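You operate a simulated robot arm through the tools that you are given. There is no shell and no other tool. Be economical: measure what you need, move in short steps, check, and stop when the job is done.

The job below is to be done with a simulated two-armed robot. You get a single attempt, and the scene is never put back.

TASK
On the fitters bench top, fold the striped cloth in half, so that its two long edges meet.
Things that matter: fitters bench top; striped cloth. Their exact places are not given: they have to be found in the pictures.

The check looks at the end state, three seconds after you hand in, the way a careful person would. Anything else that was tipped, shoved, dropped, spilled or broken makes it a failure. Flat cloth is picked up by pressing the open fingertips on it (5 to 10 N) and closing them slowly along it; thin cloth reads only 2 to 8 mm in the jaws.

THE ROBOT
Two 7-joint arms with two-finger parallel grippers on one trunk, on a base that drives. Base frame: it is fixed to the floor where the robot stands at the start and does not move with it; the origin is under the middle of the robot, x ahead of it, y to its left, z up; the surface under the hand at the start is at about z = 0.86. Units: m, degrees, N and s.
The left shoulder is at the start at [0.07, 0.163, 1.17], the right one opposite. With the tool pointing down near the work surface each hand reaches from about 0.4 to 0.88 m from the robot's upright axis, wherever it stands, measured 20 degrees to its own side. Places, roughly: fitters bench top [0.6, 0.3, 0.9]. Payload 3.43 kg a hand.
The tool frame of a hand sits at the grasp point between the pads (the TCP): z along the fingers, y along the line on which they close. The tips reach 0.034 m beyond it. The gripper opens to 0.128 m. The fingers are 0.024 m wide and 0.012 m thick; the gripper's body (0.048 by 0.13 m) begins 0.096 m behind the TCP.
Orientation is that of the tool frame in the base frame, as [roll, pitch, yaw] about the fixed x, y, z axes, in that order (R = Rz(yaw) Ry(pitch) Rx(roll)). With the fingers straight down and closing along the base's y, the tool's x points along the base's -x, its y along +y and its z along -z.

THE INTERFACE
- The arms move only by the tool step_arm. It takes "left_increments", "right_increments" or both (then of equal length, played together; a hand with none holds still); each is a list of rows, each a list of 3 entries, a list of its own where there are three numbers: the shift along the tool's x, y, z in units of 50 mm (1.0 is 50 mm), then the turn, a rotation vector about the tool's x, y, z in units of 8 degrees (1.0 is 8 degrees), then the closure, from 0 (fully open) to 1 (shut). In form: [[[tx, ty, tz], [ax, ay, az], claw], ...]. A call has 1 to 20 rows; each row shifts and turns the commanded pose from where the row before left it, along the tool's axes as they then stand. A call with a number of a shift or a turn outside -1 to 1 is refused whole. Rows are played at 5 a second. More than 0.05 m and 8.6 degrees between two rows, or a gripper value outside its range, and nothing of the call is played. A pose out of reach is approached as far as the arm can. The call stops where the force on the tool passes 40 N (or 10 N more than at its start, if that is more) or the arm is blocked; 0.2 s more then pass. The fingers move at their own pace (about 0.153 m/s each) and stop on an object; they squeeze with about 32 N. The grip force told is the motor's: it shows also when the fingers shut on nothing. Time passes only in rows, and 0.2 s behind the last, so rows that do not move let the fingers close. The reply holds the time, the measured pose of the TCP, the force on the tool along the base axes, the opening and the grip force, in the units named above and with some noise, with the torque about the TCP (base axes, N m) and any sound that the robot's microphone picked up.
- Cameras (640 x 400 px; columns grow to the right, rows downward): "scene" is now at [0.1282, 0.0243, 1.3853]; the picture's right is [0.32, -0.95, 0.00], its down [-0.66, -0.22, -0.72] and it looks along [0.68, 0.23, -0.69] (base axes); focal length 274 px, centre (320, 200). "left" rides on the left gripper at [0.076, 0.011, -0.16] in its tool frame; the picture's right is [-0.15, 0.99, 0.00], its down [-0.88, -0.13, -0.46] and it looks along [-0.45, -0.07, 0.89] (tool axes); focal length 234 px, centre (320, 200). "right" rides on the right gripper at [0.076, -0.011, -0.16] in its tool frame; the picture's right is [0.15, 0.99, 0.00], its down [-0.88, 0.13, -0.46] and it looks along [-0.45, 0.07, 0.89] (tool axes); focal length 234 px, centre (320, 200).
- camera(camera): a new picture of that camera. The clock stands still meanwhile.
- move_column(by): slides the trunk up (or, below 0, down) by that many m; the arms and the scene camera ride with it, the base frame stays. It gives what a move gives, with no picture.
- base_move(legs): drives the robot by 1 to 6 legs, each [ahead, left, turn to the left] in m, m and degrees, along the robot's own axes; the way and the turn of a leg run together, so that a leg with both is an arc; at most 1.5 m and 180 degrees a leg. The arms and the cameras ride along, it lands a little off, and it stops where it bumps. It gives what a move gives.
- head_to(pan, tilt): turns the head with the scene camera to pan (to the left, within 86 degrees either way) and tilt (down, from -29 to 69), counted from straight ahead of the robot. It gives what a move gives.
- probe_pixels(camera, pixels): there is no depth. For up to 12 entries [column, row, z] of the newest picture of that camera ("zoom" is the newest enlarged one), the place [x, y] in the base frame at which the ray of that pixel passes the height z, good to about 0.002 m. The clock stands still meanwhile.
- zoom(camera, box): a new picture of the part [left, top, right, bottom] of that camera's present view, enlarged. The clock stands still meanwhile.
- finish_job(): hands the job in; it is judged then, once.

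Work in short steps. Measure before you move; look again where a grasp or a placing could have gone wrong, and mend it. You have 80 turns and 62 pictures in all, those below and enlarged ones among them. Open the grippers and draw the arms clear of the work before you hand the job in, unless the task says otherwise; then end with one line.

The tools are called as name(argument=value, ...) on one line, values as JSON. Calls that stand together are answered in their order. step_arm: Moves the arms, as the interface text tells. Its arguments: {"type":"object","properties":{"left_increments":{"type":"array","items":{"type":"array"}},"right_increments":{"type":"array","items":{"type":"array"}}},"required":[]} The other tools are called the same way: move_column (by) slides the trunk up or down; base_move (legs) drives the base; head_to (pan, tilt) turns the head that bears the scene camera; camera (camera) takes a picture; probe_pixels (camera, pixels) gives the place at which the rays of pixels pass given heights; zoom (camera, box) takes an enlarged picture of a part of a camera's view; finish_job () hands the job in.

At the start:

```text
time_s: 0.0
left_tool_pos: [0.5677, 0.4459, 1.0059]
left_tcp_rot: [179.9, 0.1, -180.0]
left_wrist_force: [-0.7, -0.1, -0.2]
left_torque: [0.01, 0.01, -0.02]
left_width: 0.1281
left_grasp_force: 0.1
right_tool_pos: [0.7023, -0.1703, 1.0585]
right_tcp_rot: [180.0, 0.0, -180.0]
right_wrist_force: [-0.6, 0.2, 0.4]
right_torque: [-0.02, -0.01, 0.01]
right_width: 0.128
right_grasp_force: 0.1
trunk travel left (down, up): [-0.65, 0.29]
robot x, y, heading: [-0.0011, -0.0007, 0.1]
head pan, tilt: [18.7, 43.9]
```

scene: 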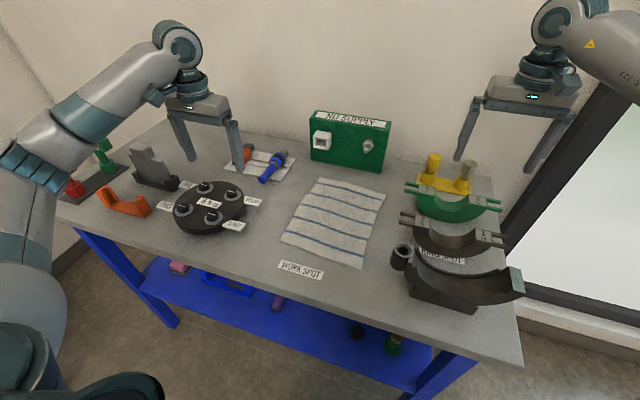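
right: 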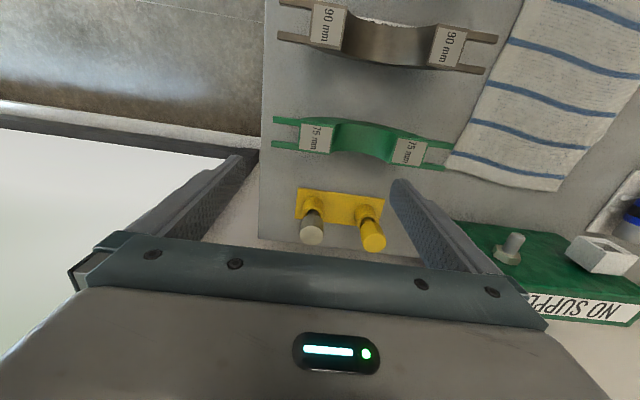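
left: 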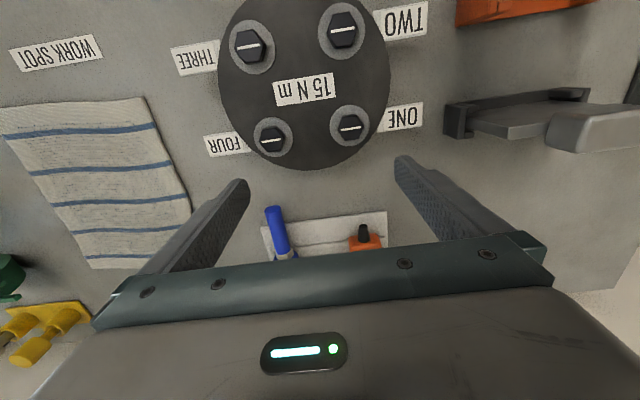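

The striped cloth is seen at about (335,222) in the scene picture; I zoom in on it to locate its corners.

zoom(camera="scene", box=[260, 160, 420, 280])

probe_pixels(camera="scene", pixels=[[319, 178, 0.86], [386, 191, 0.86], [362, 269, 0.86], [281, 241, 0.86], [310, 165, 0.86], [382, 173, 0.86], [405, 268, 0.86], [410, 188, 0.86], [240, 195, 0.86], [320, 278, 0.86]])

```text
3.33 times, centred on (340, 220) of scene
```

zoom: 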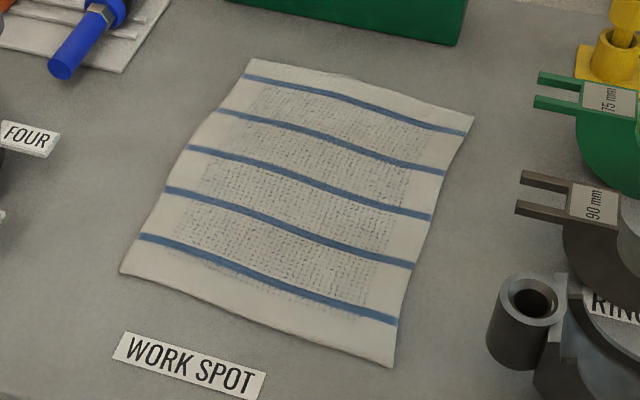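

```text
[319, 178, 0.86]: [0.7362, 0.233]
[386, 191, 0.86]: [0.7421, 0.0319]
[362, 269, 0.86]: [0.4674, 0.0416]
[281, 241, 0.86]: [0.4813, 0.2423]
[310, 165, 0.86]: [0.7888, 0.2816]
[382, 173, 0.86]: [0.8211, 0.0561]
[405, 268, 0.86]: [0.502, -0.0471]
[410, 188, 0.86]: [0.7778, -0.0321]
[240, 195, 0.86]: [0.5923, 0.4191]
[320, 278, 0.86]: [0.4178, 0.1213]
```

Cloth corners: far-left (0.736,0.233), far-right (0.742,0.032), near-right (0.467,0.042), near-left (0.481,0.242); its long edges run along x. I will lift the left long edge (right hand far, left hand near) and carry it over to the right edge. First I bring the left hand inward and shift the base a bit to the left.

step_arm(left_increments=[[[0.4, -0.9, 0], [0, 0, 0], 0], [[0.4, -0.9, 0], [0, 0, 0], 0], [[0.4, -0.9, 0], [0, 0, 0], 0], [[0.2, -0.9, 0], [0, 0, 0], 0]])

base_move(legs=[[0, 0.13, 0]])

```text
time_s: 1.0
left_tool_pos: [0.4968, 0.2675, 1.0097]
left_tcp_rot: [179.9, 0.0, -180.0]
left_wrist_force: [-0.1, -0.1, -0.1]
left_torque: [0.07, -0.01, -0.03]
left_width: 0.128
left_grasp_force: 0.0
right_tool_pos: [0.7018, -0.1699, 1.0581]
right_tcp_rot: [179.9, 0.0, 179.9]
right_wrist_force: [0.6, -0.2, -0.1]
right_torque: [0.04, 0.03, 0.0]
right_width: 0.1278
right_grasp_force: 0.1
trunk travel left (down, up): [-0.65, 0.29]
robot x, y, heading: [0.0008, 0.0011, 0.3]
head pan, tilt: [18.7, 43.9]
```

```text
time_s: 2.3
left_tool_pos: [0.4953, 0.3951, 1.0103]
left_tcp_rot: [179.9, 0.0, 180.0]
left_wrist_force: [0.1, 0.2, 0.6]
left_torque: [-0.01, -0.02, -0.04]
left_width: 0.128
left_grasp_force: 0.1
right_tool_pos: [0.7011, -0.0424, 1.0591]
right_tcp_rot: [-179.9, 0.0, -179.8]
right_wrist_force: [-0.7, 0.1, 0.4]
right_torque: [0.0, 0.0, -0.01]
right_width: 0.1279
right_grasp_force: 0.1
trunk travel left (down, up): [-0.65, 0.29]
robot x, y, heading: [-0.0003, 0.1304, 0.3]
head pan, tilt: [18.7, 43.9]
```

Base shifted cleanly. Now I bring both hands above the left edge (left hand near, right hand far), fingers partly closed to ~45 mm.

step_arm(left_increments=[[[0, -0.61, 0], [0, 0, 0], 0.2], [[0, -0.61, 0], [0, 0, 0], 0.4], [[0, -0.61, 0], [0, 0, 0], 0.65], [[0, -0.61, 0], [0, 0, 0], 0.65], [[0, -0.61, 0], [0, 0, 0], 0.65], [[-0.2, -0.61, 0], [0, 0, 0], 0.65], [[0, 0, 0], [0, 0, 0], 0.65]], right_increments=[[[0, 0.84, 0], [0, 0, 0], 0.2], [[0, 0.84, 0], [0, 0, 0], 0.4], [[0, 0.84, 0], [0, 0, 0], 0.65], [[0, 0.84, 0], [0, 0, 0], 0.65], [[0, 0.84, 0], [0, 0, 0], 0.65], [[-0.2, 0.84, 0], [0, 0, 0], 0.65], [[0, 0, 0], [0, 0, 0], 0.65]])

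head_to(pan=0, tilt=48)

camera(camera="scene")

camera(camera="left")

camera(camera="right")

```text
time_s: 3.9
left_tool_pos: [0.5075, 0.2097, 1.0094]
left_tcp_rot: [180.0, 0.0, -180.0]
left_wrist_force: [-0.9, -0.5, 0.0]
left_torque: [0.0, 0.02, 0.0]
left_width: 0.045
left_grasp_force: 0.1
right_tool_pos: [0.7121, 0.2087, 1.0581]
right_tcp_rot: [-180.0, 0.0, 180.0]
right_wrist_force: [-0.8, -0.2, -0.5]
right_torque: [0.01, 0.01, -0.01]
right_width: 0.045
right_grasp_force: 0.0
trunk travel left (down, up): [-0.65, 0.29]
robot x, y, heading: [0.0022, 0.128, -0.1]
head pan, tilt: [18.7, 43.9]
```

```text
time_s: 4.7
left_tool_pos: [0.5074, 0.2121, 1.0107]
left_tcp_rot: [180.0, 0.0, -179.9]
left_wrist_force: [0.6, 0.7, -0.1]
left_torque: [0.0, 0.02, 0.01]
left_width: 0.0447
left_grasp_force: 0.0
right_tool_pos: [0.7117, 0.209, 1.0586]
right_tcp_rot: [-179.9, 0.0, -179.9]
right_wrist_force: [-0.1, -0.4, 0.7]
right_torque: [0.0, 0.03, 0.01]
right_width: 0.0448
right_grasp_force: 0.1
trunk travel left (down, up): [-0.65, 0.29]
robot x, y, heading: [-0.003, 0.1294, -0.1]
head pan, tilt: [0.0, 48.0]
```

```text
57 pictures are left
```

scene: 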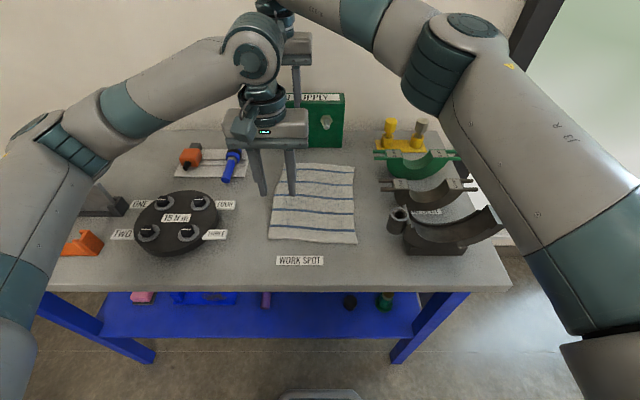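

```text
56 pictures are left
```

left: 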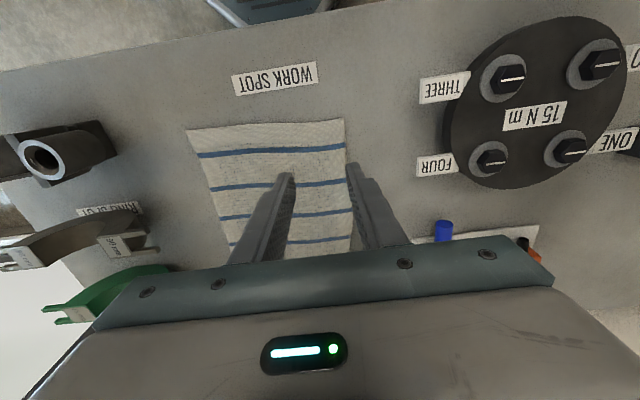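

```text
55 pictures are left
```

right: 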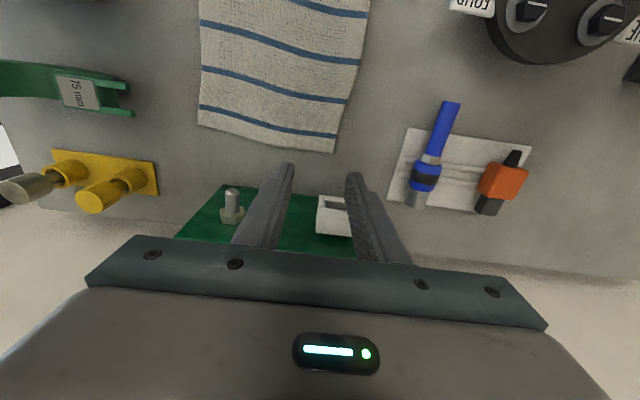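

Hands hover above the cloth. I recheck the cloth's corner positions from the wrist cameras: left cam (343,118),(187,130), right cam (333,153),(198,124).

probe_pixels(camera="left", pixels=[[343, 118, 0.86], [187, 130, 0.86], [343, 148, 0.86], [352, 210, 0.86]])

probe_pixels(camera="right", pixels=[[333, 153, 0.86], [198, 124, 0.86], [343, 105, 0.86], [325, 205, 0.86], [358, 62, 0.86]])

probe_pixels(camera="scene", pixels=[[268, 239, 0.86], [357, 244, 0.86], [354, 165, 0.86]])

```text
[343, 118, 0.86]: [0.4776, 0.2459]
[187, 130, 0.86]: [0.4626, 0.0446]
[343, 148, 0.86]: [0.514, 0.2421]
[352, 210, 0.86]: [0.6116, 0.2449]
```

```text
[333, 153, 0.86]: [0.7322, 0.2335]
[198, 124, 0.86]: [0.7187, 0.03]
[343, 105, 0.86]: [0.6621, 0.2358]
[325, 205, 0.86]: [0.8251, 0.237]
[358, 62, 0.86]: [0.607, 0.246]
```

```text
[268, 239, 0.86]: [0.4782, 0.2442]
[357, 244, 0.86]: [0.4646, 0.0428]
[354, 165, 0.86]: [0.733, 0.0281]
```

Edge confirmed: near (0.478,0.245), far (0.732,0.2335). I narrow the fingers to ~35 mm, shift inward so both tips lie on the cloth, and descend to just above it.

step_arm(left_increments=[[[0.1, -0.02, 0.5], [0, 0, 0], 0.727], [[0, 0, 0.5], [0, 0, 0], 0.727], [[0, 0, 0.5], [0, 0, 0], 0.727], [[0, 0, 0.64], [0, 0, 0], 0.727], [[0, 0, 0], [0, 0, 0], 0.727]], right_increments=[[[0.1, -0.18, 0.8], [0, 0, 0], 0.727], [[0, 0, 0.8], [0, 0, 0], 0.727], [[0, 0, 0.8], [0, 0, 0], 0.727], [[0, 0, 0.72], [0, 0, 0], 0.727], [[0, 0, 0], [0, 0, 0], 0.727]])

camera(camera="left")

camera(camera="right")

```text
time_s: 5.9
left_tool_pos: [0.4995, 0.2112, 0.9016]
left_tcp_rot: [180.0, 0.0, 179.9]
left_wrist_force: [-0.9, 0.2, -0.1]
left_torque: [0.0, 0.02, 0.0]
left_width: 0.0348
left_grasp_force: 0.0
right_tool_pos: [0.7064, 0.1988, 0.9028]
right_tcp_rot: [179.9, 0.0, -179.9]
right_wrist_force: [0.3, 0.0, 0.4]
right_torque: [0.01, -0.01, 0.0]
right_width: 0.035
right_grasp_force: 0.0
trunk travel left (down, up): [-0.65, 0.29]
robot x, y, heading: [0.002, 0.1284, 0.0]
head pan, tilt: [0.0, 48.0]
```

```text
54 pictures are left
```

left: 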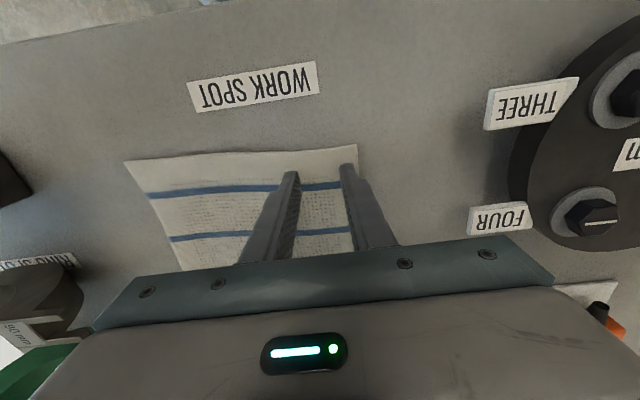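

```text
53 pictures are left
```

right: 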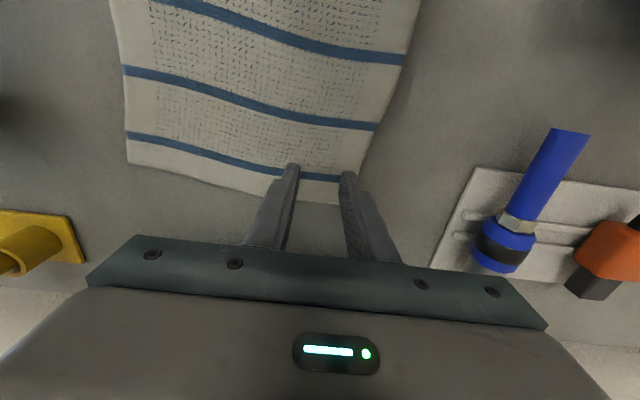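

Tips are over the edge zone at both corners. I press down in small steps until a force of 5–10 N shows.

step_arm(left_increments=[[[0, 0, 0.06], [0, 0, 0], 0.727], [[0, 0, 0.05], [0, 0, 0], 0.727], [[0, 0, 0.03], [0, 0, 0], 0.727]], right_increments=[[[0, 0, 0.06], [0, 0, 0], 0.727], [[0, 0, 0.05], [0, 0, 0], 0.727], [[0, 0, 0.05], [0, 0, 0], 0.727]])

```text
time_s: 6.7
left_tool_pos: [0.5013, 0.2104, 0.8978]
left_tcp_rot: [-180.0, 0.1, -179.9]
left_wrist_force: [3.5, 1.9, 12.4]
left_torque: [0.06, -0.11, -0.01]
left_width: 0.0349
left_grasp_force: 0.1
right_tool_pos: [0.7071, 0.2003, 0.8979]
right_tcp_rot: [180.0, 0.1, 179.9]
right_wrist_force: [0.7, -2.3, 10.5]
right_torque: [-0.06, -0.06, 0.01]
right_width: 0.0348
right_grasp_force: 0.1
trunk travel left (down, up): [-0.65, 0.29]
robot x, y, heading: [0.0017, 0.1253, -0.4]
head pan, tilt: [0.0, 48.0]
```

Contact at 12.4 N and 10.5 N; I ease off about 1 mm and close slowly.

step_arm(left_increments=[[[0, 0, -0.03], [0, 0, 0], 0.727], [[0, 0, 0], [0, 0, 0], 0.75], [[0, 0, 0], [0, 0, 0], 0.775], [[0, 0, 0], [0, 0, 0], 0.8], [[0, 0, 0], [0, 0, 0], 0.825], [[0, 0, 0], [0, 0, 0], 0.85], [[0, 0, 0], [0, 0, 0], 0.875], [[0, 0, 0], [0, 0, 0], 0.9], [[0, 0, 0], [0, 0, 0], 0.925], [[0, 0, 0], [0, 0, 0], 0.95], [[0, 0, 0], [0, 0, 0], 0.975], [[0, 0, 0], [0, 0, 0], 1], [[0, 0, 0], [0, 0, 0], 1], [[0, 0, 0], [0, 0, 0], 1]], right_increments=[[[0, 0, -0.02], [0, 0, 0], 0.727], [[0, 0, 0], [0, 0, 0], 0.75], [[0, 0, 0], [0, 0, 0], 0.775], [[0, 0, 0], [0, 0, 0], 0.8], [[0, 0, 0], [0, 0, 0], 0.825], [[0, 0, 0], [0, 0, 0], 0.85], [[0, 0, 0], [0, 0, 0], 0.875], [[0, 0, 0], [0, 0, 0], 0.9], [[0, 0, 0], [0, 0, 0], 0.925], [[0, 0, 0], [0, 0, 0], 0.95], [[0, 0, 0], [0, 0, 0], 0.975], [[0, 0, 0], [0, 0, 0], 1], [[0, 0, 0], [0, 0, 0], 1], [[0, 0, 0], [0, 0, 0], 1]])

camera(camera="left")

camera(camera="right")

```text
time_s: 9.7
left_tool_pos: [0.4991, 0.2115, 0.8981]
left_tcp_rot: [180.0, 0.1, -180.0]
left_wrist_force: [1.8, -1.1, 4.6]
left_torque: [0.0, -0.04, 0.0]
left_width: 0.0042
left_grasp_force: 32.2
right_tool_pos: [0.7045, 0.2015, 0.8979]
right_tcp_rot: [-179.9, 0.1, -180.0]
right_wrist_force: [-1.3, -0.9, 12.9]
right_torque: [-0.02, 0.01, -0.05]
right_width: 0.0047
right_grasp_force: 31.8
trunk travel left (down, up): [-0.65, 0.29]
robot x, y, heading: [-0.001, 0.1284, 0.2]
head pan, tilt: [0.0, 48.0]
```

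```text
52 pictures are left
```

left: 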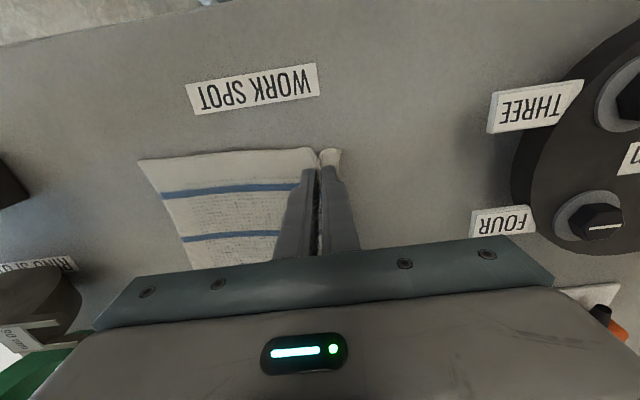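

```text
51 pictures are left
```

right: 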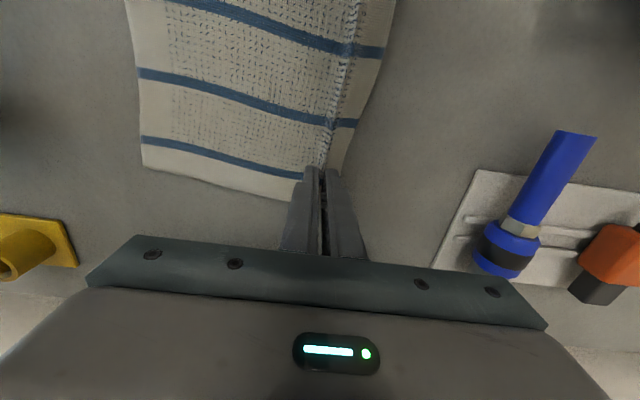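

Both jaws hold cloth (4.2 and 4.7 mm), but this grasp leaves a ~1.7 cm loose flap outside the outer finger, which would be tucked the wrong way in the fold. I release, raise, and turn both hands 90° so that the pinch is made at the edge itself, closing along x.

step_arm(left_increments=[[[0, 0, 0], [0, 0, 0], 0.9], [[0, 0, 0], [0, 0, 0], 0.8], [[0, 0, 0], [0, 0, 0], 0.7], [[0, 0, -0.6], [0, 0, 0], 0.7], [[0, 0, -0.9], [0, 0, 0], 0.7], [[0, 0, 0], [0, 0, 1], 0.8], [[0, 0, 0], [0, 0, 1], 0.8], [[0, 0, 0], [0, 0, 1], 0.8], [[0, 0, 0], [0, 0, 1], 0.8], [[0, 0, 0], [0, 0, 1], 0.8], [[0, 0, 0], [0, 0, 1], 0.8], [[0, 0, 0], [0, 0, 1], 0.8], [[0, 0, 0], [0, 0, 1], 0.8], [[0, 0, 0], [0, 0, 1], 0.8], [[0, 0, 0], [0, 0, 1], 0.8], [[0, 0, 0], [0, 0, 1], 0.8], [[0, 0, 0], [0, 0, 0.25], 0.8]], right_increments=[[[0, 0, 0], [0, 0, 0], 0.9], [[0, 0, 0], [0, 0, 0], 0.8], [[0, 0, 0], [0, 0, 0], 0.7], [[0, 0, -0.6], [0, 0, 0], 0.7], [[0, 0, -0.9], [0, 0, 0], 0.7], [[0, 0, 0], [0, 0, 1], 0.8], [[0, 0, 0], [0, 0, 1], 0.8], [[0, 0, 0], [0, 0, 1], 0.8], [[0, 0, 0], [0, 0, 1], 0.8], [[0, 0, 0], [0, 0, 1], 0.8], [[0, 0, 0], [0, 0, 1], 0.8], [[0, 0, 0], [0, 0, 1], 0.8], [[0, 0, 0], [0, 0, 1], 0.8], [[0, 0, 0], [0, 0, 1], 0.8], [[0, 0, 0], [0, 0, 1], 0.8], [[0, 0, 0], [0, 0, 1], 0.8], [[0, 0, 0], [0, 0, 0.25], 0.8]])

camera(camera="scene")

camera(camera="left")

camera(camera="right")

```text
time_s: 13.3
left_tool_pos: [0.5012, 0.2101, 0.9717]
left_tcp_rot: [180.0, 0.0, 89.9]
left_wrist_force: [0.0, 0.1, -0.6]
left_torque: [0.03, 0.0, -0.03]
left_width: 0.0256
left_grasp_force: 0.1
right_tool_pos: [0.706, 0.202, 0.9707]
right_tcp_rot: [180.0, 0.0, 90.0]
right_wrist_force: [0.5, -0.7, -0.1]
right_torque: [0.03, -0.02, 0.03]
right_width: 0.0258
right_grasp_force: 0.1
trunk travel left (down, up): [-0.65, 0.29]
robot x, y, heading: [-0.0017, 0.1295, 0.1]
head pan, tilt: [0.0, 48.0]
```

```text
50 pictures are left
```

scene: 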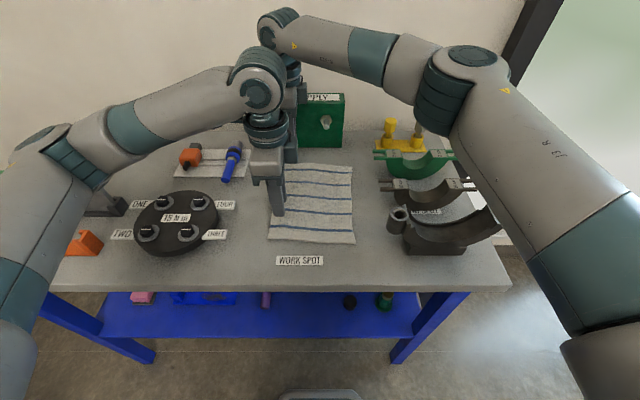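

```text
49 pictures are left
```

left: 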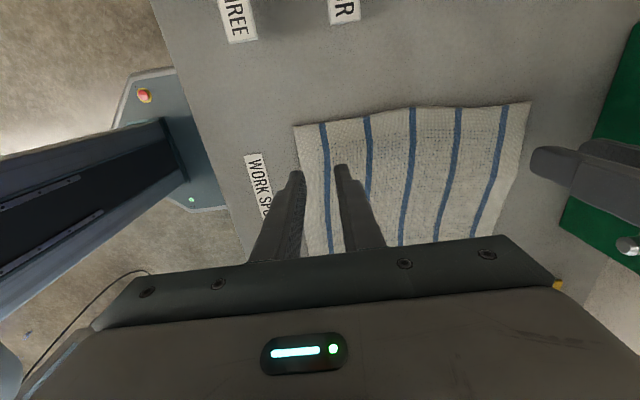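

```text
48 pictures are left
```

right: 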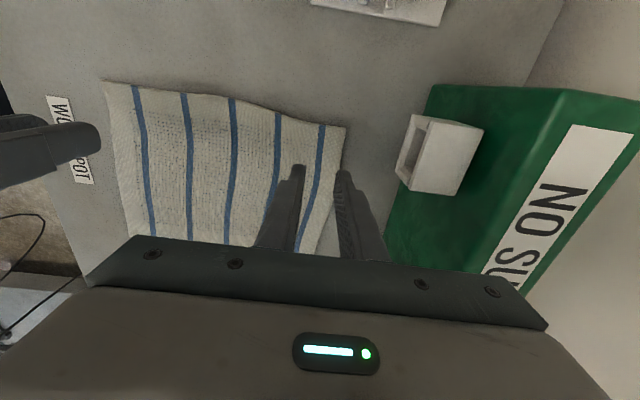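

Cloth has relaxed nearly flat and both hands have turned. I measure the left edge again: left cam (295,125),(532,101), right cam (105,80),(346,127).

probe_pixels(camera="left", pixels=[[295, 125, 0.862], [340, 119, 0.862], [408, 108, 0.862], [460, 107, 0.862], [532, 101, 0.862]])

probe_pixels(camera="right", pixels=[[105, 80, 0.862], [230, 96, 0.862], [346, 127, 0.862], [325, 122, 0.862], [396, 172, 0.9], [335, 210, 0.862]])

```text
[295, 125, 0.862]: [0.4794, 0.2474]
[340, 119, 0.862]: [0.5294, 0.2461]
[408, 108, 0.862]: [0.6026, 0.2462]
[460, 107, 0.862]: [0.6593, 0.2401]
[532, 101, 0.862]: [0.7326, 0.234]
```

```text
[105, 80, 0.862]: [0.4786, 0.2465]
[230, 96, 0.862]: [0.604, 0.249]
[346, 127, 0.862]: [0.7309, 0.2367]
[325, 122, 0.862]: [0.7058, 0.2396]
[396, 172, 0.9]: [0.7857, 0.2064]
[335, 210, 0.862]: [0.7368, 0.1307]
```

Now I move over the edge zone (left at x 0.506, y 0.235; right at x 0.704, y 0.225) and descend to press lightly.

step_arm(left_increments=[[[0.5, 0.1, 0], [0, 0, 0], 0.8], [[0, 0, 0.7], [0, 0, 0], 0.8], [[0, 0, 0.66], [0, 0, 0], 0.8], [[0, 0, 0.09], [0, 0, 0], 0.8], [[0, 0, 0.05], [0, 0, 0], 0.8]], right_increments=[[[0.46, -0.04, 0], [0, 0, 0], 0.8], [[0, 0, 0.7], [0, 0, 0], 0.8], [[0, 0, 0.66], [0, 0, 0], 0.8], [[0, 0, 0.08], [0, 0, 0], 0.8], [[0, 0, 0.05], [0, 0, 0], 0.8]])

camera(camera="left")

camera(camera="right")

```text
time_s: 14.5
left_tool_pos: [0.5059, 0.2365, 0.8988]
left_tcp_rot: [179.9, 0.2, 90.1]
left_wrist_force: [0.2, -0.8, 5.0]
left_torque: [-0.02, -0.04, 0.01]
left_width: 0.0255
left_grasp_force: 0.1
right_tool_pos: [0.7035, 0.2235, 0.8975]
right_tcp_rot: [179.7, -0.1, 90.1]
right_wrist_force: [3.0, 0.6, 9.0]
right_torque: [0.03, -0.04, 0.01]
right_width: 0.0257
right_grasp_force: 0.1
trunk travel left (down, up): [-0.65, 0.29]
robot x, y, heading: [0.0002, 0.1287, 0.1]
head pan, tilt: [0.0, 48.0]
```

```text
47 pictures are left
```

left: 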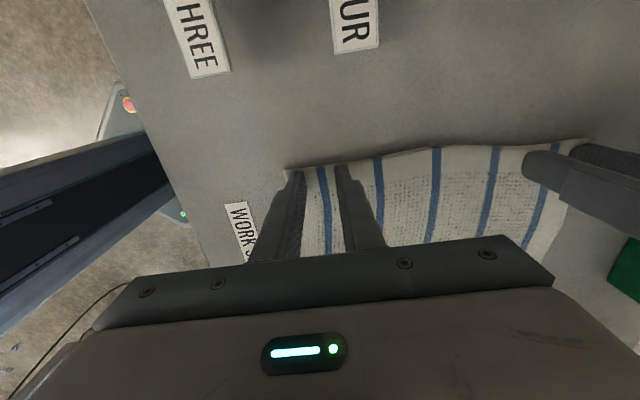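

```text
46 pictures are left
```

right: 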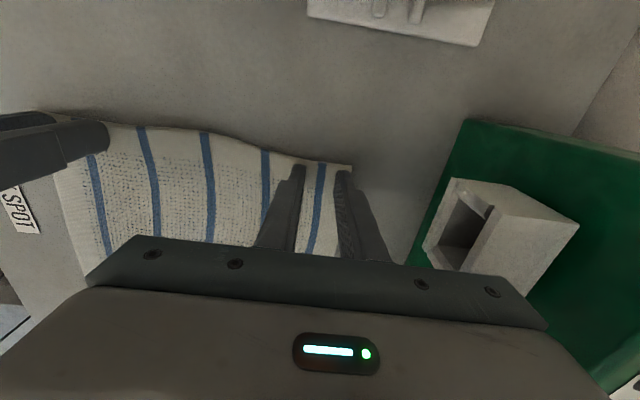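

Tips rest on the edge strip at both corners (5 N and 9 N). I close slowly.

step_arm(left_increments=[[[0, 0, 0.03], [0, 0, 0], 0.8], [[0, 0, 0], [0, 0, 0], 0.825], [[0, 0, 0], [0, 0, 0], 0.85], [[0, 0, 0], [0, 0, 0], 0.875], [[0, 0, 0], [0, 0, 0], 0.9], [[0, 0, 0], [0, 0, 0], 0.925], [[0, 0, 0], [0, 0, 0], 0.95], [[0, 0, 0], [0, 0, 0], 0.975], [[0, 0, 0], [0, 0, 0], 1], [[0, 0, 0], [0, 0, 0], 1], [[0, 0, 0], [0, 0, 0], 1]], right_increments=[[[0, 0, 0], [0, 0, 0], 0.8], [[0, 0, 0], [0, 0, 0], 0.825], [[0, 0, 0], [0, 0, 0], 0.85], [[0, 0, 0], [0, 0, 0], 0.875], [[0, 0, 0], [0, 0, 0], 0.9], [[0, 0, 0], [0, 0, 0], 0.925], [[0, 0, 0], [0, 0, 0], 0.95], [[0, 0, 0], [0, 0, 0], 0.975], [[0, 0, 0], [0, 0, 0], 1], [[0, 0, 0], [0, 0, 0], 1], [[0, 0, 0], [0, 0, 0], 1]])

step_arm(left_increments=[[[0, 0, -0.3], [0, 0, 0], 1], [[0, 0, -0.3], [0, 0, 0], 1], [[0, 0, 0], [0, 0, 0], 1]], right_increments=[[[0, 0, -0.3], [0, 0, 0], 1], [[0, 0, -0.3], [0, 0, 0], 1], [[0, 0, 0], [0, 0, 0], 1]])

camera(camera="left")

camera(camera="right")

```text
time_s: 16.9
left_tool_pos: [0.5036, 0.2353, 0.896]
left_tcp_rot: [179.9, 0.0, 89.9]
left_wrist_force: [-2.3, -0.1, 21.8]
left_torque: [-0.08, 0.07, 0.02]
left_width: 0.0001
left_grasp_force: 31.3
right_tool_pos: [0.7019, 0.2228, 0.8986]
right_tcp_rot: [180.0, -0.1, 89.9]
right_wrist_force: [-0.3, -0.2, 8.2]
right_torque: [-0.02, 0.0, 0.03]
right_width: 0.0
right_grasp_force: 32.2
trunk travel left (down, up): [-0.65, 0.29]
robot x, y, heading: [-0.0019, 0.1274, 0.4]
head pan, tilt: [0.0, 48.0]
```

```text
time_s: 17.7
left_tool_pos: [0.5066, 0.2372, 0.926]
left_tcp_rot: [-180.0, 0.0, 90.0]
left_wrist_force: [0.0, -0.2, 0.1]
left_torque: [0.02, 0.02, 0.02]
left_width: 0.0
left_grasp_force: 31.4
right_tool_pos: [0.7026, 0.2223, 0.926]
right_tcp_rot: [-179.8, 0.0, 90.0]
right_wrist_force: [1.2, 0.3, 0.1]
right_torque: [0.01, -0.02, -0.02]
right_width: 0.0003
right_grasp_force: 31.9
trunk travel left (down, up): [-0.65, 0.29]
robot x, y, heading: [-0.0034, 0.1275, 0.1]
head pan, tilt: [0.0, 48.0]
```

```text
45 pictures are left
```

left: 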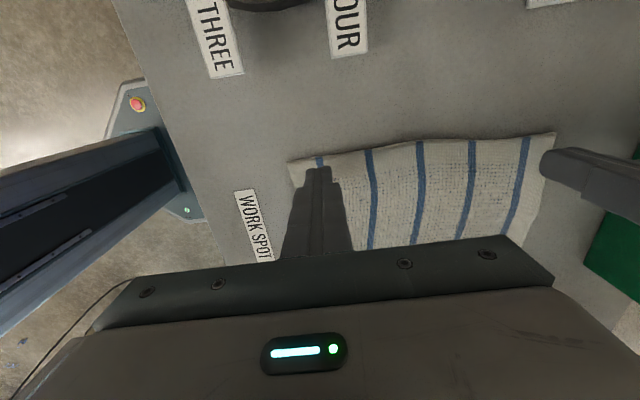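

```text
44 pictures are left
```

right: 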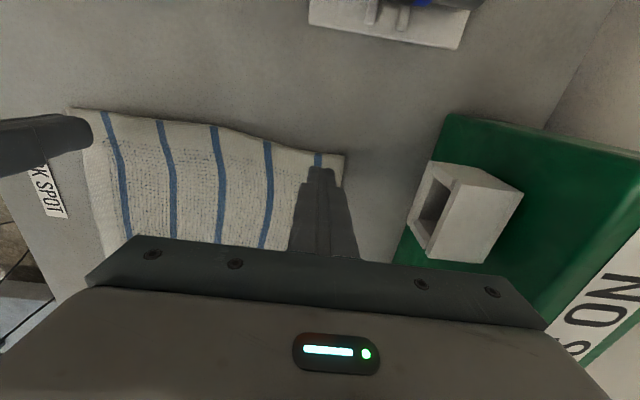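

Both jaws shut on nothing (0 mm): 26 mm opening was too narrow for a ridge. I retry with a 46 mm opening, a bit further in from the corners.

step_arm(left_increments=[[[-0.1, 0.19, -0.1], [0, 0, 0], 0.64], [[0, 0, 0], [0, 0, 0], 0.64], [[0, 0, 0.35], [0, 0, 0], 0.64], [[0, 0, 0.27], [0, 0, 0], 0.64], [[0, 0, 0.08], [0, 0, 0], 0.64]], right_increments=[[[-0.03, -0.17, -0.1], [0, 0, 0], 0.64], [[0, 0, 0], [0, 0, 0], 0.64], [[0, 0, 0.35], [0, 0, 0], 0.64], [[0, 0, 0.27], [0, 0, 0], 0.64], [[0, 0, 0.08], [0, 0, 0], 0.64]])

camera(camera="left")

camera(camera="right")

```text
time_s: 18.9
left_tool_pos: [0.5147, 0.2314, 0.8986]
left_tcp_rot: [179.9, 0.0, 90.2]
left_wrist_force: [1.5, 0.6, 7.6]
left_torque: [-0.01, -0.02, 0.01]
left_width: 0.046
left_grasp_force: 0.0
right_tool_pos: [0.6964, 0.2216, 0.8975]
right_tcp_rot: [179.8, -0.1, 90.0]
right_wrist_force: [2.2, -1.1, 7.9]
right_torque: [-0.05, 0.02, -0.01]
right_width: 0.0456
right_grasp_force: 0.0
trunk travel left (down, up): [-0.65, 0.29]
robot x, y, heading: [0.0024, 0.1304, 0.0]
head pan, tilt: [0.0, 48.0]
```

```text
43 pictures are left
```

left: 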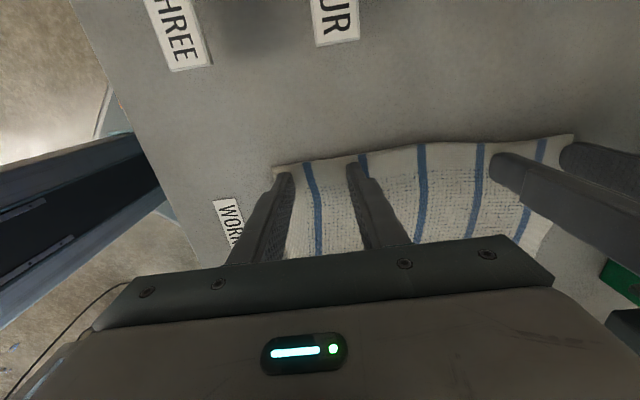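

```text
42 pictures are left
```

right: 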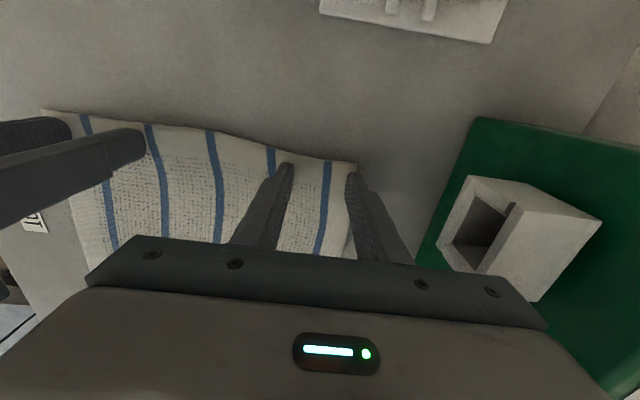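

Pressing at 7.6 N and 7.9 N with tips on the cloth's edge strip; I close slowly.

step_arm(left_increments=[[[0, 0, 0.01], [0, 0, 0], 0.66], [[0, 0, 0], [0, 0, 0], 0.68], [[0, 0, 0], [0, 0, 0], 0.7], [[0, 0, 0], [0, 0, 0], 0.72], [[0, 0, 0], [0, 0, 0], 0.74], [[0, 0, 0], [0, 0, 0], 0.76], [[0, 0, 0], [0, 0, 0], 0.78], [[0, 0, 0], [0, 0, 0], 0.8], [[0, 0, 0], [0, 0, 0], 0.82], [[0, 0, 0], [0, 0, 0], 0.84], [[0, 0, 0], [0, 0, 0], 0.86], [[0, 0, 0], [0, 0, 0], 0.88], [[0, 0, 0], [0, 0, 0], 0.9], [[0, 0, 0], [0, 0, 0], 0.92], [[0, 0, 0], [0, 0, 0], 0.94], [[0, 0, 0], [0, 0, 0], 0.96], [[0, 0, 0], [0, 0, 0], 0.98], [[0, 0, 0], [0, 0, 0], 1], [[0, 0, 0], [0, 0, 0], 1], [[0, 0, 0], [0, 0, 0], 1]], right_increments=[[[0, 0, 0.01], [0, 0, 0], 0.66], [[0, 0, 0], [0, 0, 0], 0.68], [[0, 0, 0], [0, 0, 0], 0.7], [[0, 0, 0], [0, 0, 0], 0.72], [[0, 0, 0], [0, 0, 0], 0.74], [[0, 0, 0], [0, 0, 0], 0.76], [[0, 0, 0], [0, 0, 0], 0.78], [[0, 0, 0], [0, 0, 0], 0.8], [[0, 0, 0], [0, 0, 0], 0.82], [[0, 0, 0], [0, 0, 0], 0.84], [[0, 0, 0], [0, 0, 0], 0.86], [[0, 0, 0], [0, 0, 0], 0.88], [[0, 0, 0], [0, 0, 0], 0.9], [[0, 0, 0], [0, 0, 0], 0.92], [[0, 0, 0], [0, 0, 0], 0.94], [[0, 0, 0], [0, 0, 0], 0.96], [[0, 0, 0], [0, 0, 0], 0.98], [[0, 0, 0], [0, 0, 0], 1], [[0, 0, 0], [0, 0, 0], 1], [[0, 0, 0], [0, 0, 0], 1]])

camera(camera="left")

camera(camera="right")

```text
time_s: 23.1
left_tool_pos: [0.5137, 0.2308, 0.8976]
left_tcp_rot: [179.8, 0.0, 90.1]
left_wrist_force: [8.2, -0.4, 18.9]
left_torque: [-0.05, -0.26, 0.06]
left_width: 0.0028
left_grasp_force: 32.1
right_tool_pos: [0.6937, 0.2223, 0.8978]
right_tcp_rot: [-180.0, -0.1, 90.0]
right_wrist_force: [-8.1, 0.0, 10.9]
right_torque: [-0.04, 0.31, 0.03]
right_width: 0.0041
right_grasp_force: 31.8
trunk travel left (down, up): [-0.65, 0.29]
robot x, y, heading: [-0.0032, 0.1265, 0.4]
head pan, tilt: [0.0, 48.0]
```

```text
41 pictures are left
```

left: 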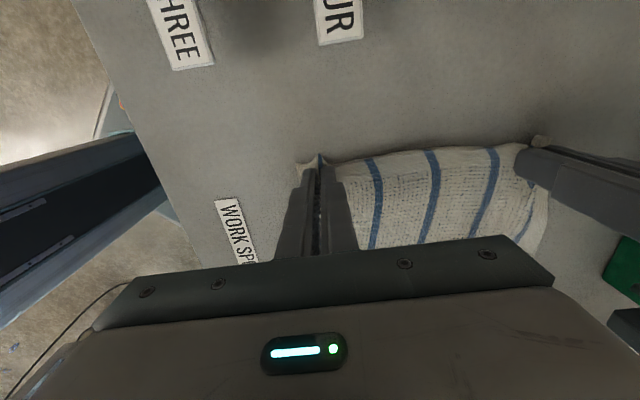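

```text
40 pictures are left
```

right: 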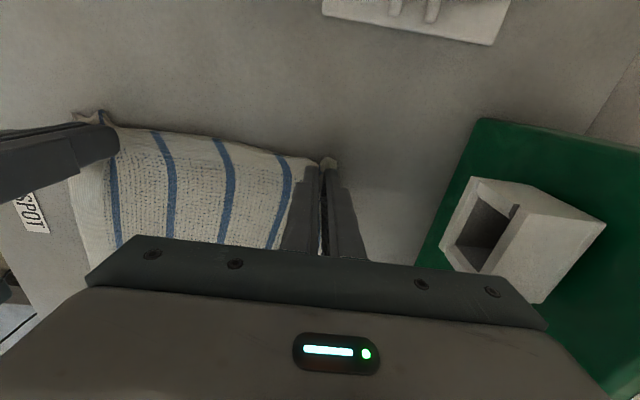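

Both hold the edge itself now (2.8 and 4.1 mm). I lift along an arc (easing the x tension) and look at how the cloth comes up.

step_arm(left_increments=[[[0, 0.05, -0.3], [0, 0, 0], 1], [[-0.1, 0, -0.4], [0, 0, 0], 1], [[-0.3, 0, -0.4], [0, 0.5, 0], 1], [[-0.3, 0, -0.4], [0, 0.5, 0], 1], [[0, 0, 0], [0, 0, 0], 1]], right_increments=[[[0, -0.05, -0.3], [0, 0, 0], 1], [[-0.1, 0, -0.4], [0, 0, 0], 1], [[-0.3, 0, -0.4], [0, 0.5, 0], 1], [[-0.3, 0, -0.4], [0, 0.5, 0], 1], [[0, 0, 0], [0, 0, 0], 1]])

camera(camera="scene")

camera(camera="left")

camera(camera="right")

```text
time_s: 24.3
left_tool_pos: [0.5183, 0.1979, 0.9678]
left_tcp_rot: [-180.0, -8.0, 90.1]
left_wrist_force: [0.3, 0.1, -1.0]
left_torque: [-0.05, 0.04, 0.05]
left_width: 0.0025
left_grasp_force: 32.6
right_tool_pos: [0.6927, 0.1871, 0.9688]
right_tcp_rot: [179.9, -8.0, 90.1]
right_wrist_force: [0.4, 0.4, 0.0]
right_torque: [-0.05, -0.03, 0.05]
right_width: 0.004
right_grasp_force: 32.0
trunk travel left (down, up): [-0.65, 0.29]
robot x, y, heading: [-0.0001, 0.1289, 0.1]
head pan, tilt: [0.0, 48.0]
```

```text
39 pictures are left
```

scene: 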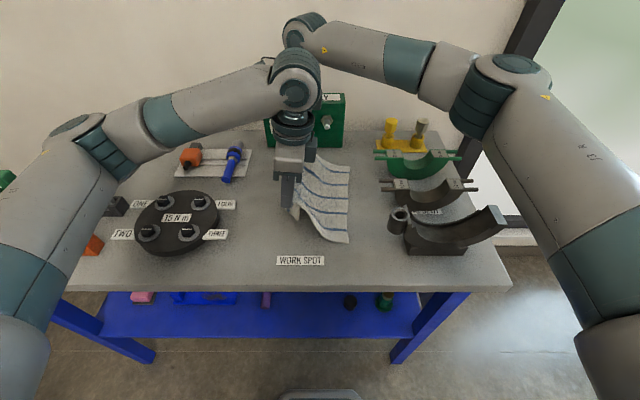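

```text
38 pictures are left
```

left: 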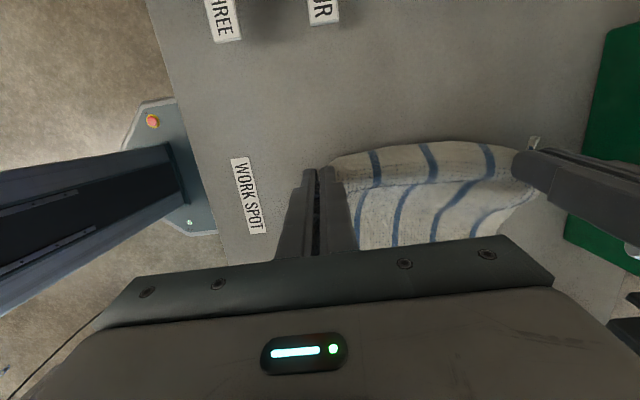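

```text
37 pictures are left
```

right: 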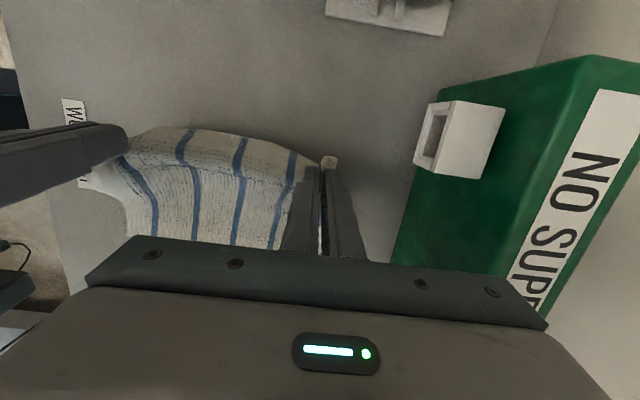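

Cloth edge is lifted cleanly by both hands. Before carrying it over, I check the obstacles on the right (cup at (398,222), brackets at (380,190), (376,156)).

zoom(camera="scene", box=[270, 130, 510, 270])

probe_pixels(camera="scene", pixels=[[389, 234, 0.86], [404, 254, 0.86], [388, 212, 0.93], [380, 190, 0.88], [373, 157, 0.88], [349, 243, 0.86], [350, 165, 0.86]])

```text
2.67 times, centred on (390, 200) of scene
```

zoom: 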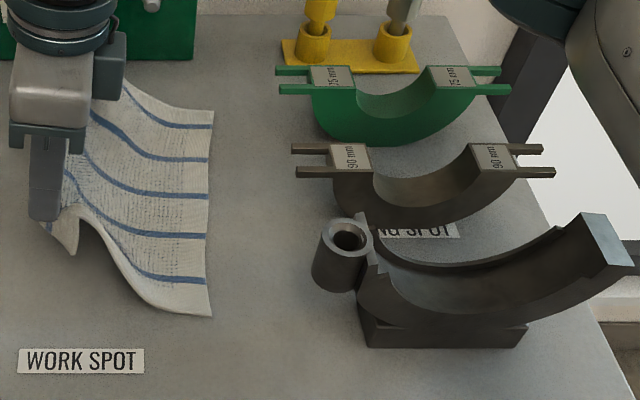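

```text
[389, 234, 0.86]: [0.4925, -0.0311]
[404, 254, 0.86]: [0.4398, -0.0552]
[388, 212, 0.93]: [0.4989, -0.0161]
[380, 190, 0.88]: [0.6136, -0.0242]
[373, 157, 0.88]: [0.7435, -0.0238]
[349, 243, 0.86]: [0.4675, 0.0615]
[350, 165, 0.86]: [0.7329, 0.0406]
```

The cloth's right edge now lies at about y 0.06 (near) and 0.04 (far). I gauge the cup's height by a second ray at (400,219), and bracket lugs at (380,190).

probe_pixels(camera="scene", pixels=[[400, 219, 0.9], [400, 219, 0.93], [400, 219, 0.95], [380, 188, 0.88], [380, 188, 0.91], [380, 188, 0.94]])

```text
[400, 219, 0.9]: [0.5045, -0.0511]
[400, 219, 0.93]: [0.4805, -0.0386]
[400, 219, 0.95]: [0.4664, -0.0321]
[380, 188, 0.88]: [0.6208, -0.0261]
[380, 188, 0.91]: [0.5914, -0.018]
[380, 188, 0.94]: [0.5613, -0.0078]
```

The cup stands high (~0.96) near (0.47,-0.03), which limits tilting the hands there. While holding, I drag the cloth about 8 cm to the left first (staying above labels and disc), to gain room.

step_arm(left_increments=[[[0.29, 0, 0.04], [0, 0, 0], 1], [[0.29, 0, 0.04], [0, 0, 0], 1], [[0.29, 0, 0.04], [0, 0, 0], 1], [[0.29, 0, 0.04], [0, 0, 0], 1], [[0.29, 0, 0.04], [0, 0, 0], 1], [[0.29, 0, 0.04], [0, 0, 0], 1], [[0, 0, 0], [0, 0, 0], 1]], right_increments=[[[0.29, 0, 0.04], [0, 0, 0], 1], [[0.29, 0, 0.04], [0, 0, 0], 1], [[0.29, 0, 0.04], [0, 0, 0], 1], [[0.29, 0, 0.04], [0, 0, 0], 1], [[0.29, 0, 0.04], [0, 0, 0], 1], [[0.29, 0, 0.04], [0, 0, 0], 1], [[0, 0, 0], [0, 0, 0], 1]])

zoom(camera="scene", box=[180, 110, 420, 270])

camera(camera="left")

```text
time_s: 25.9
left_tool_pos: [0.5181, 0.281, 0.9694]
left_tcp_rot: [180.0, -8.1, 90.0]
left_wrist_force: [-0.7, -0.1, 0.6]
left_torque: [0.0, 0.06, 0.06]
left_width: 0.0024
left_grasp_force: 31.9
right_tool_pos: [0.6933, 0.2725, 0.9693]
right_tcp_rot: [-180.0, -8.1, 90.0]
right_wrist_force: [-0.4, -0.8, -0.1]
right_torque: [0.02, -0.07, 0.06]
right_width: 0.0039
right_grasp_force: 31.6
trunk travel left (down, up): [-0.65, 0.29]
robot x, y, heading: [-0.0035, 0.1312, 0.1]
head pan, tilt: [0.0, 48.0]
```

```text
2.50 times, centred on (300, 190) of scene
```

zoom: 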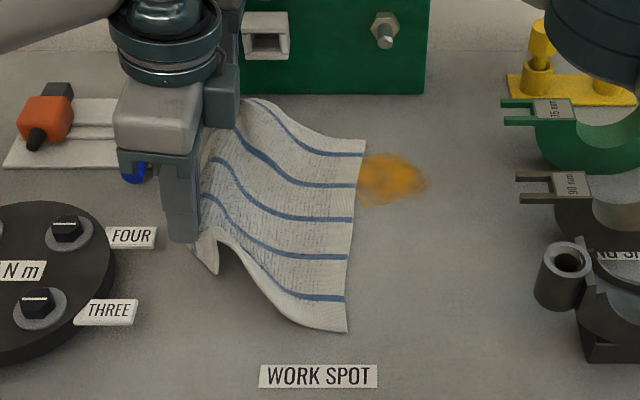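

```text
34 pictures are left
```

left: 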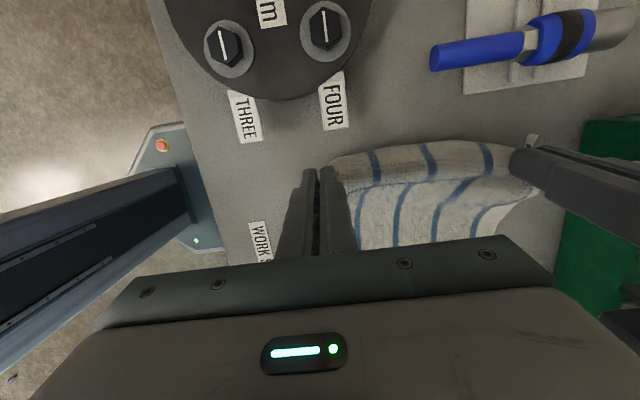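

The cloth slid left as planned and its right edge is at scene (325,166)–(319,243); a stain on the bench shows beside it, which I leave alone. I measure the edge.

probe_pixels(camera="zoom", pixels=[[365, 140, 0.86], [347, 332, 0.86], [358, 215, 0.86], [306, 327, 0.862]])

```text
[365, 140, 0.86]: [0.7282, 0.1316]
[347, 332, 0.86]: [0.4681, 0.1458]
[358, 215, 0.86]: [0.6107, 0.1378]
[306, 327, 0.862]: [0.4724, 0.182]
```

Right edge now at y 0.146 (near) to 0.132 (far), so the fold line is near y 0.24. I carry the held edge over in an arc about that line while tilting the hands; first two thirds, then a look.

step_arm(left_increments=[[[-0.228, 0, -0.133], [0, 0.5, 0], 1], [[-0.236, 0, -0.122], [0, 0.5, 0], 1], [[-0.244, 0, -0.11], [0, 0.5, 0], 1], [[-0.252, 0, -0.102], [0, 0.5, 0], 1], [[-0.264, 0, -0.086], [0, 0.5, 0], 1], [[-0.266, 0, -0.074], [0, 0.5, 0], 1], [[-0.272, 0, -0.062], [0, 0.5, 0], 1], [[-0.28, 0, -0.05], [0, 0.5, 0], 1]], right_increments=[[[-0.228, 0, -0.133], [0, 0.5, 0], 1], [[-0.236, 0, -0.122], [0, 0.5, 0], 1], [[-0.244, 0, -0.11], [0, 0.5, 0], 1], [[-0.252, 0, -0.102], [0, 0.5, 0], 1], [[-0.264, 0, -0.086], [0, 0.5, 0], 1], [[-0.266, 0, -0.074], [0, 0.5, 0], 1], [[-0.272, 0, -0.062], [0, 0.5, 0], 1], [[-0.28, 0, -0.05], [0, 0.5, 0], 1]])

camera(camera="scene")

camera(camera="right")

```text
time_s: 27.7
left_tool_pos: [0.5174, 0.1763, 0.965]
left_tcp_rot: [-180.0, -40.1, 90.0]
left_wrist_force: [0.7, 0.6, -0.7]
left_torque: [0.0, 0.0, 0.0]
left_width: 0.0024
left_grasp_force: 32.1
right_tool_pos: [0.694, 0.1663, 0.9661]
right_tcp_rot: [179.9, -40.2, 90.1]
right_wrist_force: [-1.3, -0.3, -0.1]
right_torque: [0.04, 0.0, 0.06]
right_width: 0.0037
right_grasp_force: 32.4
trunk travel left (down, up): [-0.65, 0.29]
robot x, y, heading: [-0.0012, 0.1279, 0.0]
head pan, tilt: [0.0, 48.0]
```

```text
33 pictures are left
```

scene: 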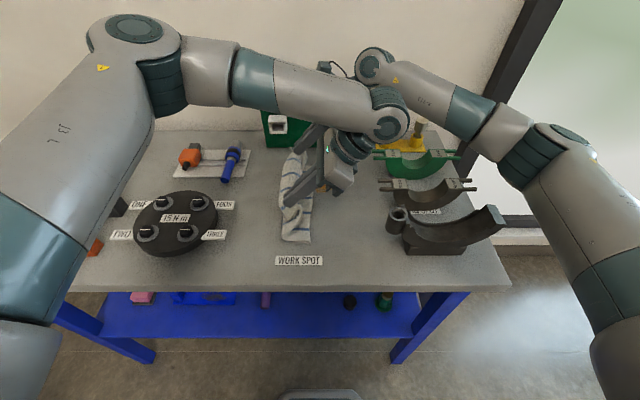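

```text
32 pictures are left
```

right: 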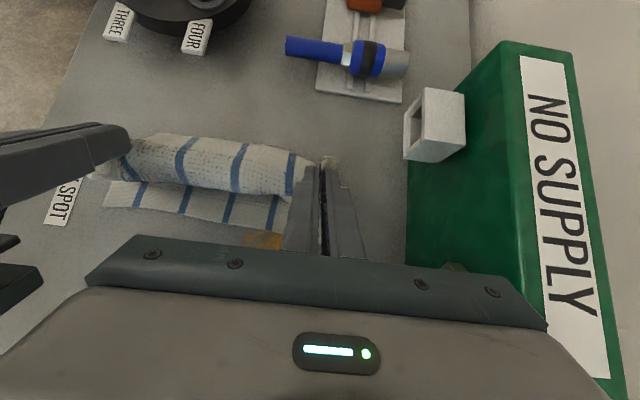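

The edge is now coming over; both hands still hold. I play the remaining four rows of the arc and look closely.

step_arm(left_increments=[[[-0.278, 0, -0.034], [0, 0.5, 0], 1], [[-0.29, 0, -0.02], [0, 0.5, 0], 1], [[-0.292, 0, -0.002], [0, 0.5, 0], 1], [[0, 0, 0], [0, 0, 0], 1]], right_increments=[[[-0.278, 0, -0.034], [0, 0.5, 0], 1], [[-0.29, 0, -0.02], [0, 0.5, 0], 1], [[-0.292, 0, -0.002], [0, 0.5, 0], 1], [[0, 0, 0], [0, 0, 0], 1]])

zoom(camera="scene", box=[220, 110, 460, 270])

camera(camera="left")

camera(camera="right")

```text
time_s: 28.7
left_tool_pos: [0.5184, 0.1469, 0.9386]
left_tcp_rot: [-180.0, -52.0, 90.1]
left_wrist_force: [-0.3, 0.6, -0.3]
left_torque: [-0.02, 0.0, 0.03]
left_width: 0.0024
left_grasp_force: 32.0
right_tool_pos: [0.6946, 0.1367, 0.9366]
right_tcp_rot: [-180.0, -52.0, 90.1]
right_wrist_force: [0.0, 0.6, -1.1]
right_torque: [-0.02, -0.07, 0.05]
right_width: 0.0039
right_grasp_force: 32.2
trunk travel left (down, up): [-0.65, 0.29]
robot x, y, heading: [0.0054, 0.125, -0.0]
head pan, tilt: [0.0, 48.0]
```

```text
2.50 times, centred on (340, 190) of scene
```

zoom: 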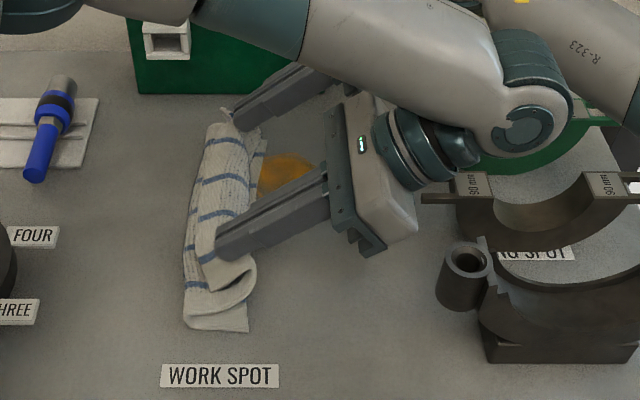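

```text
30 pictures are left
```

left: 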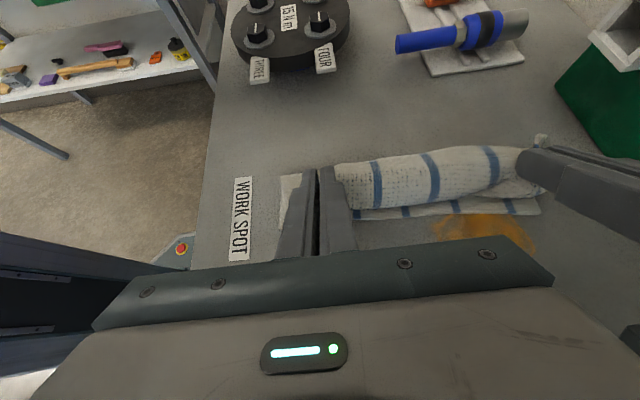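

```text
29 pictures are left
```

right: 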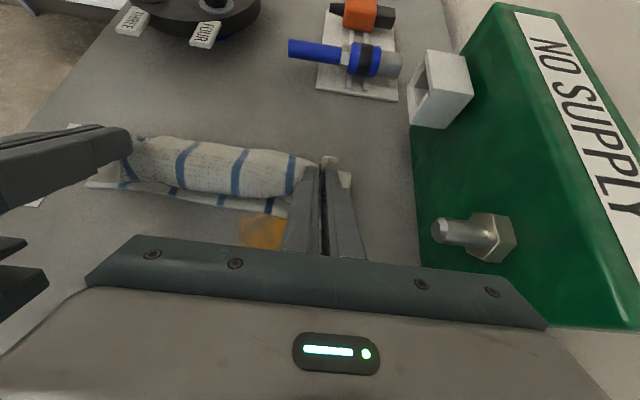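

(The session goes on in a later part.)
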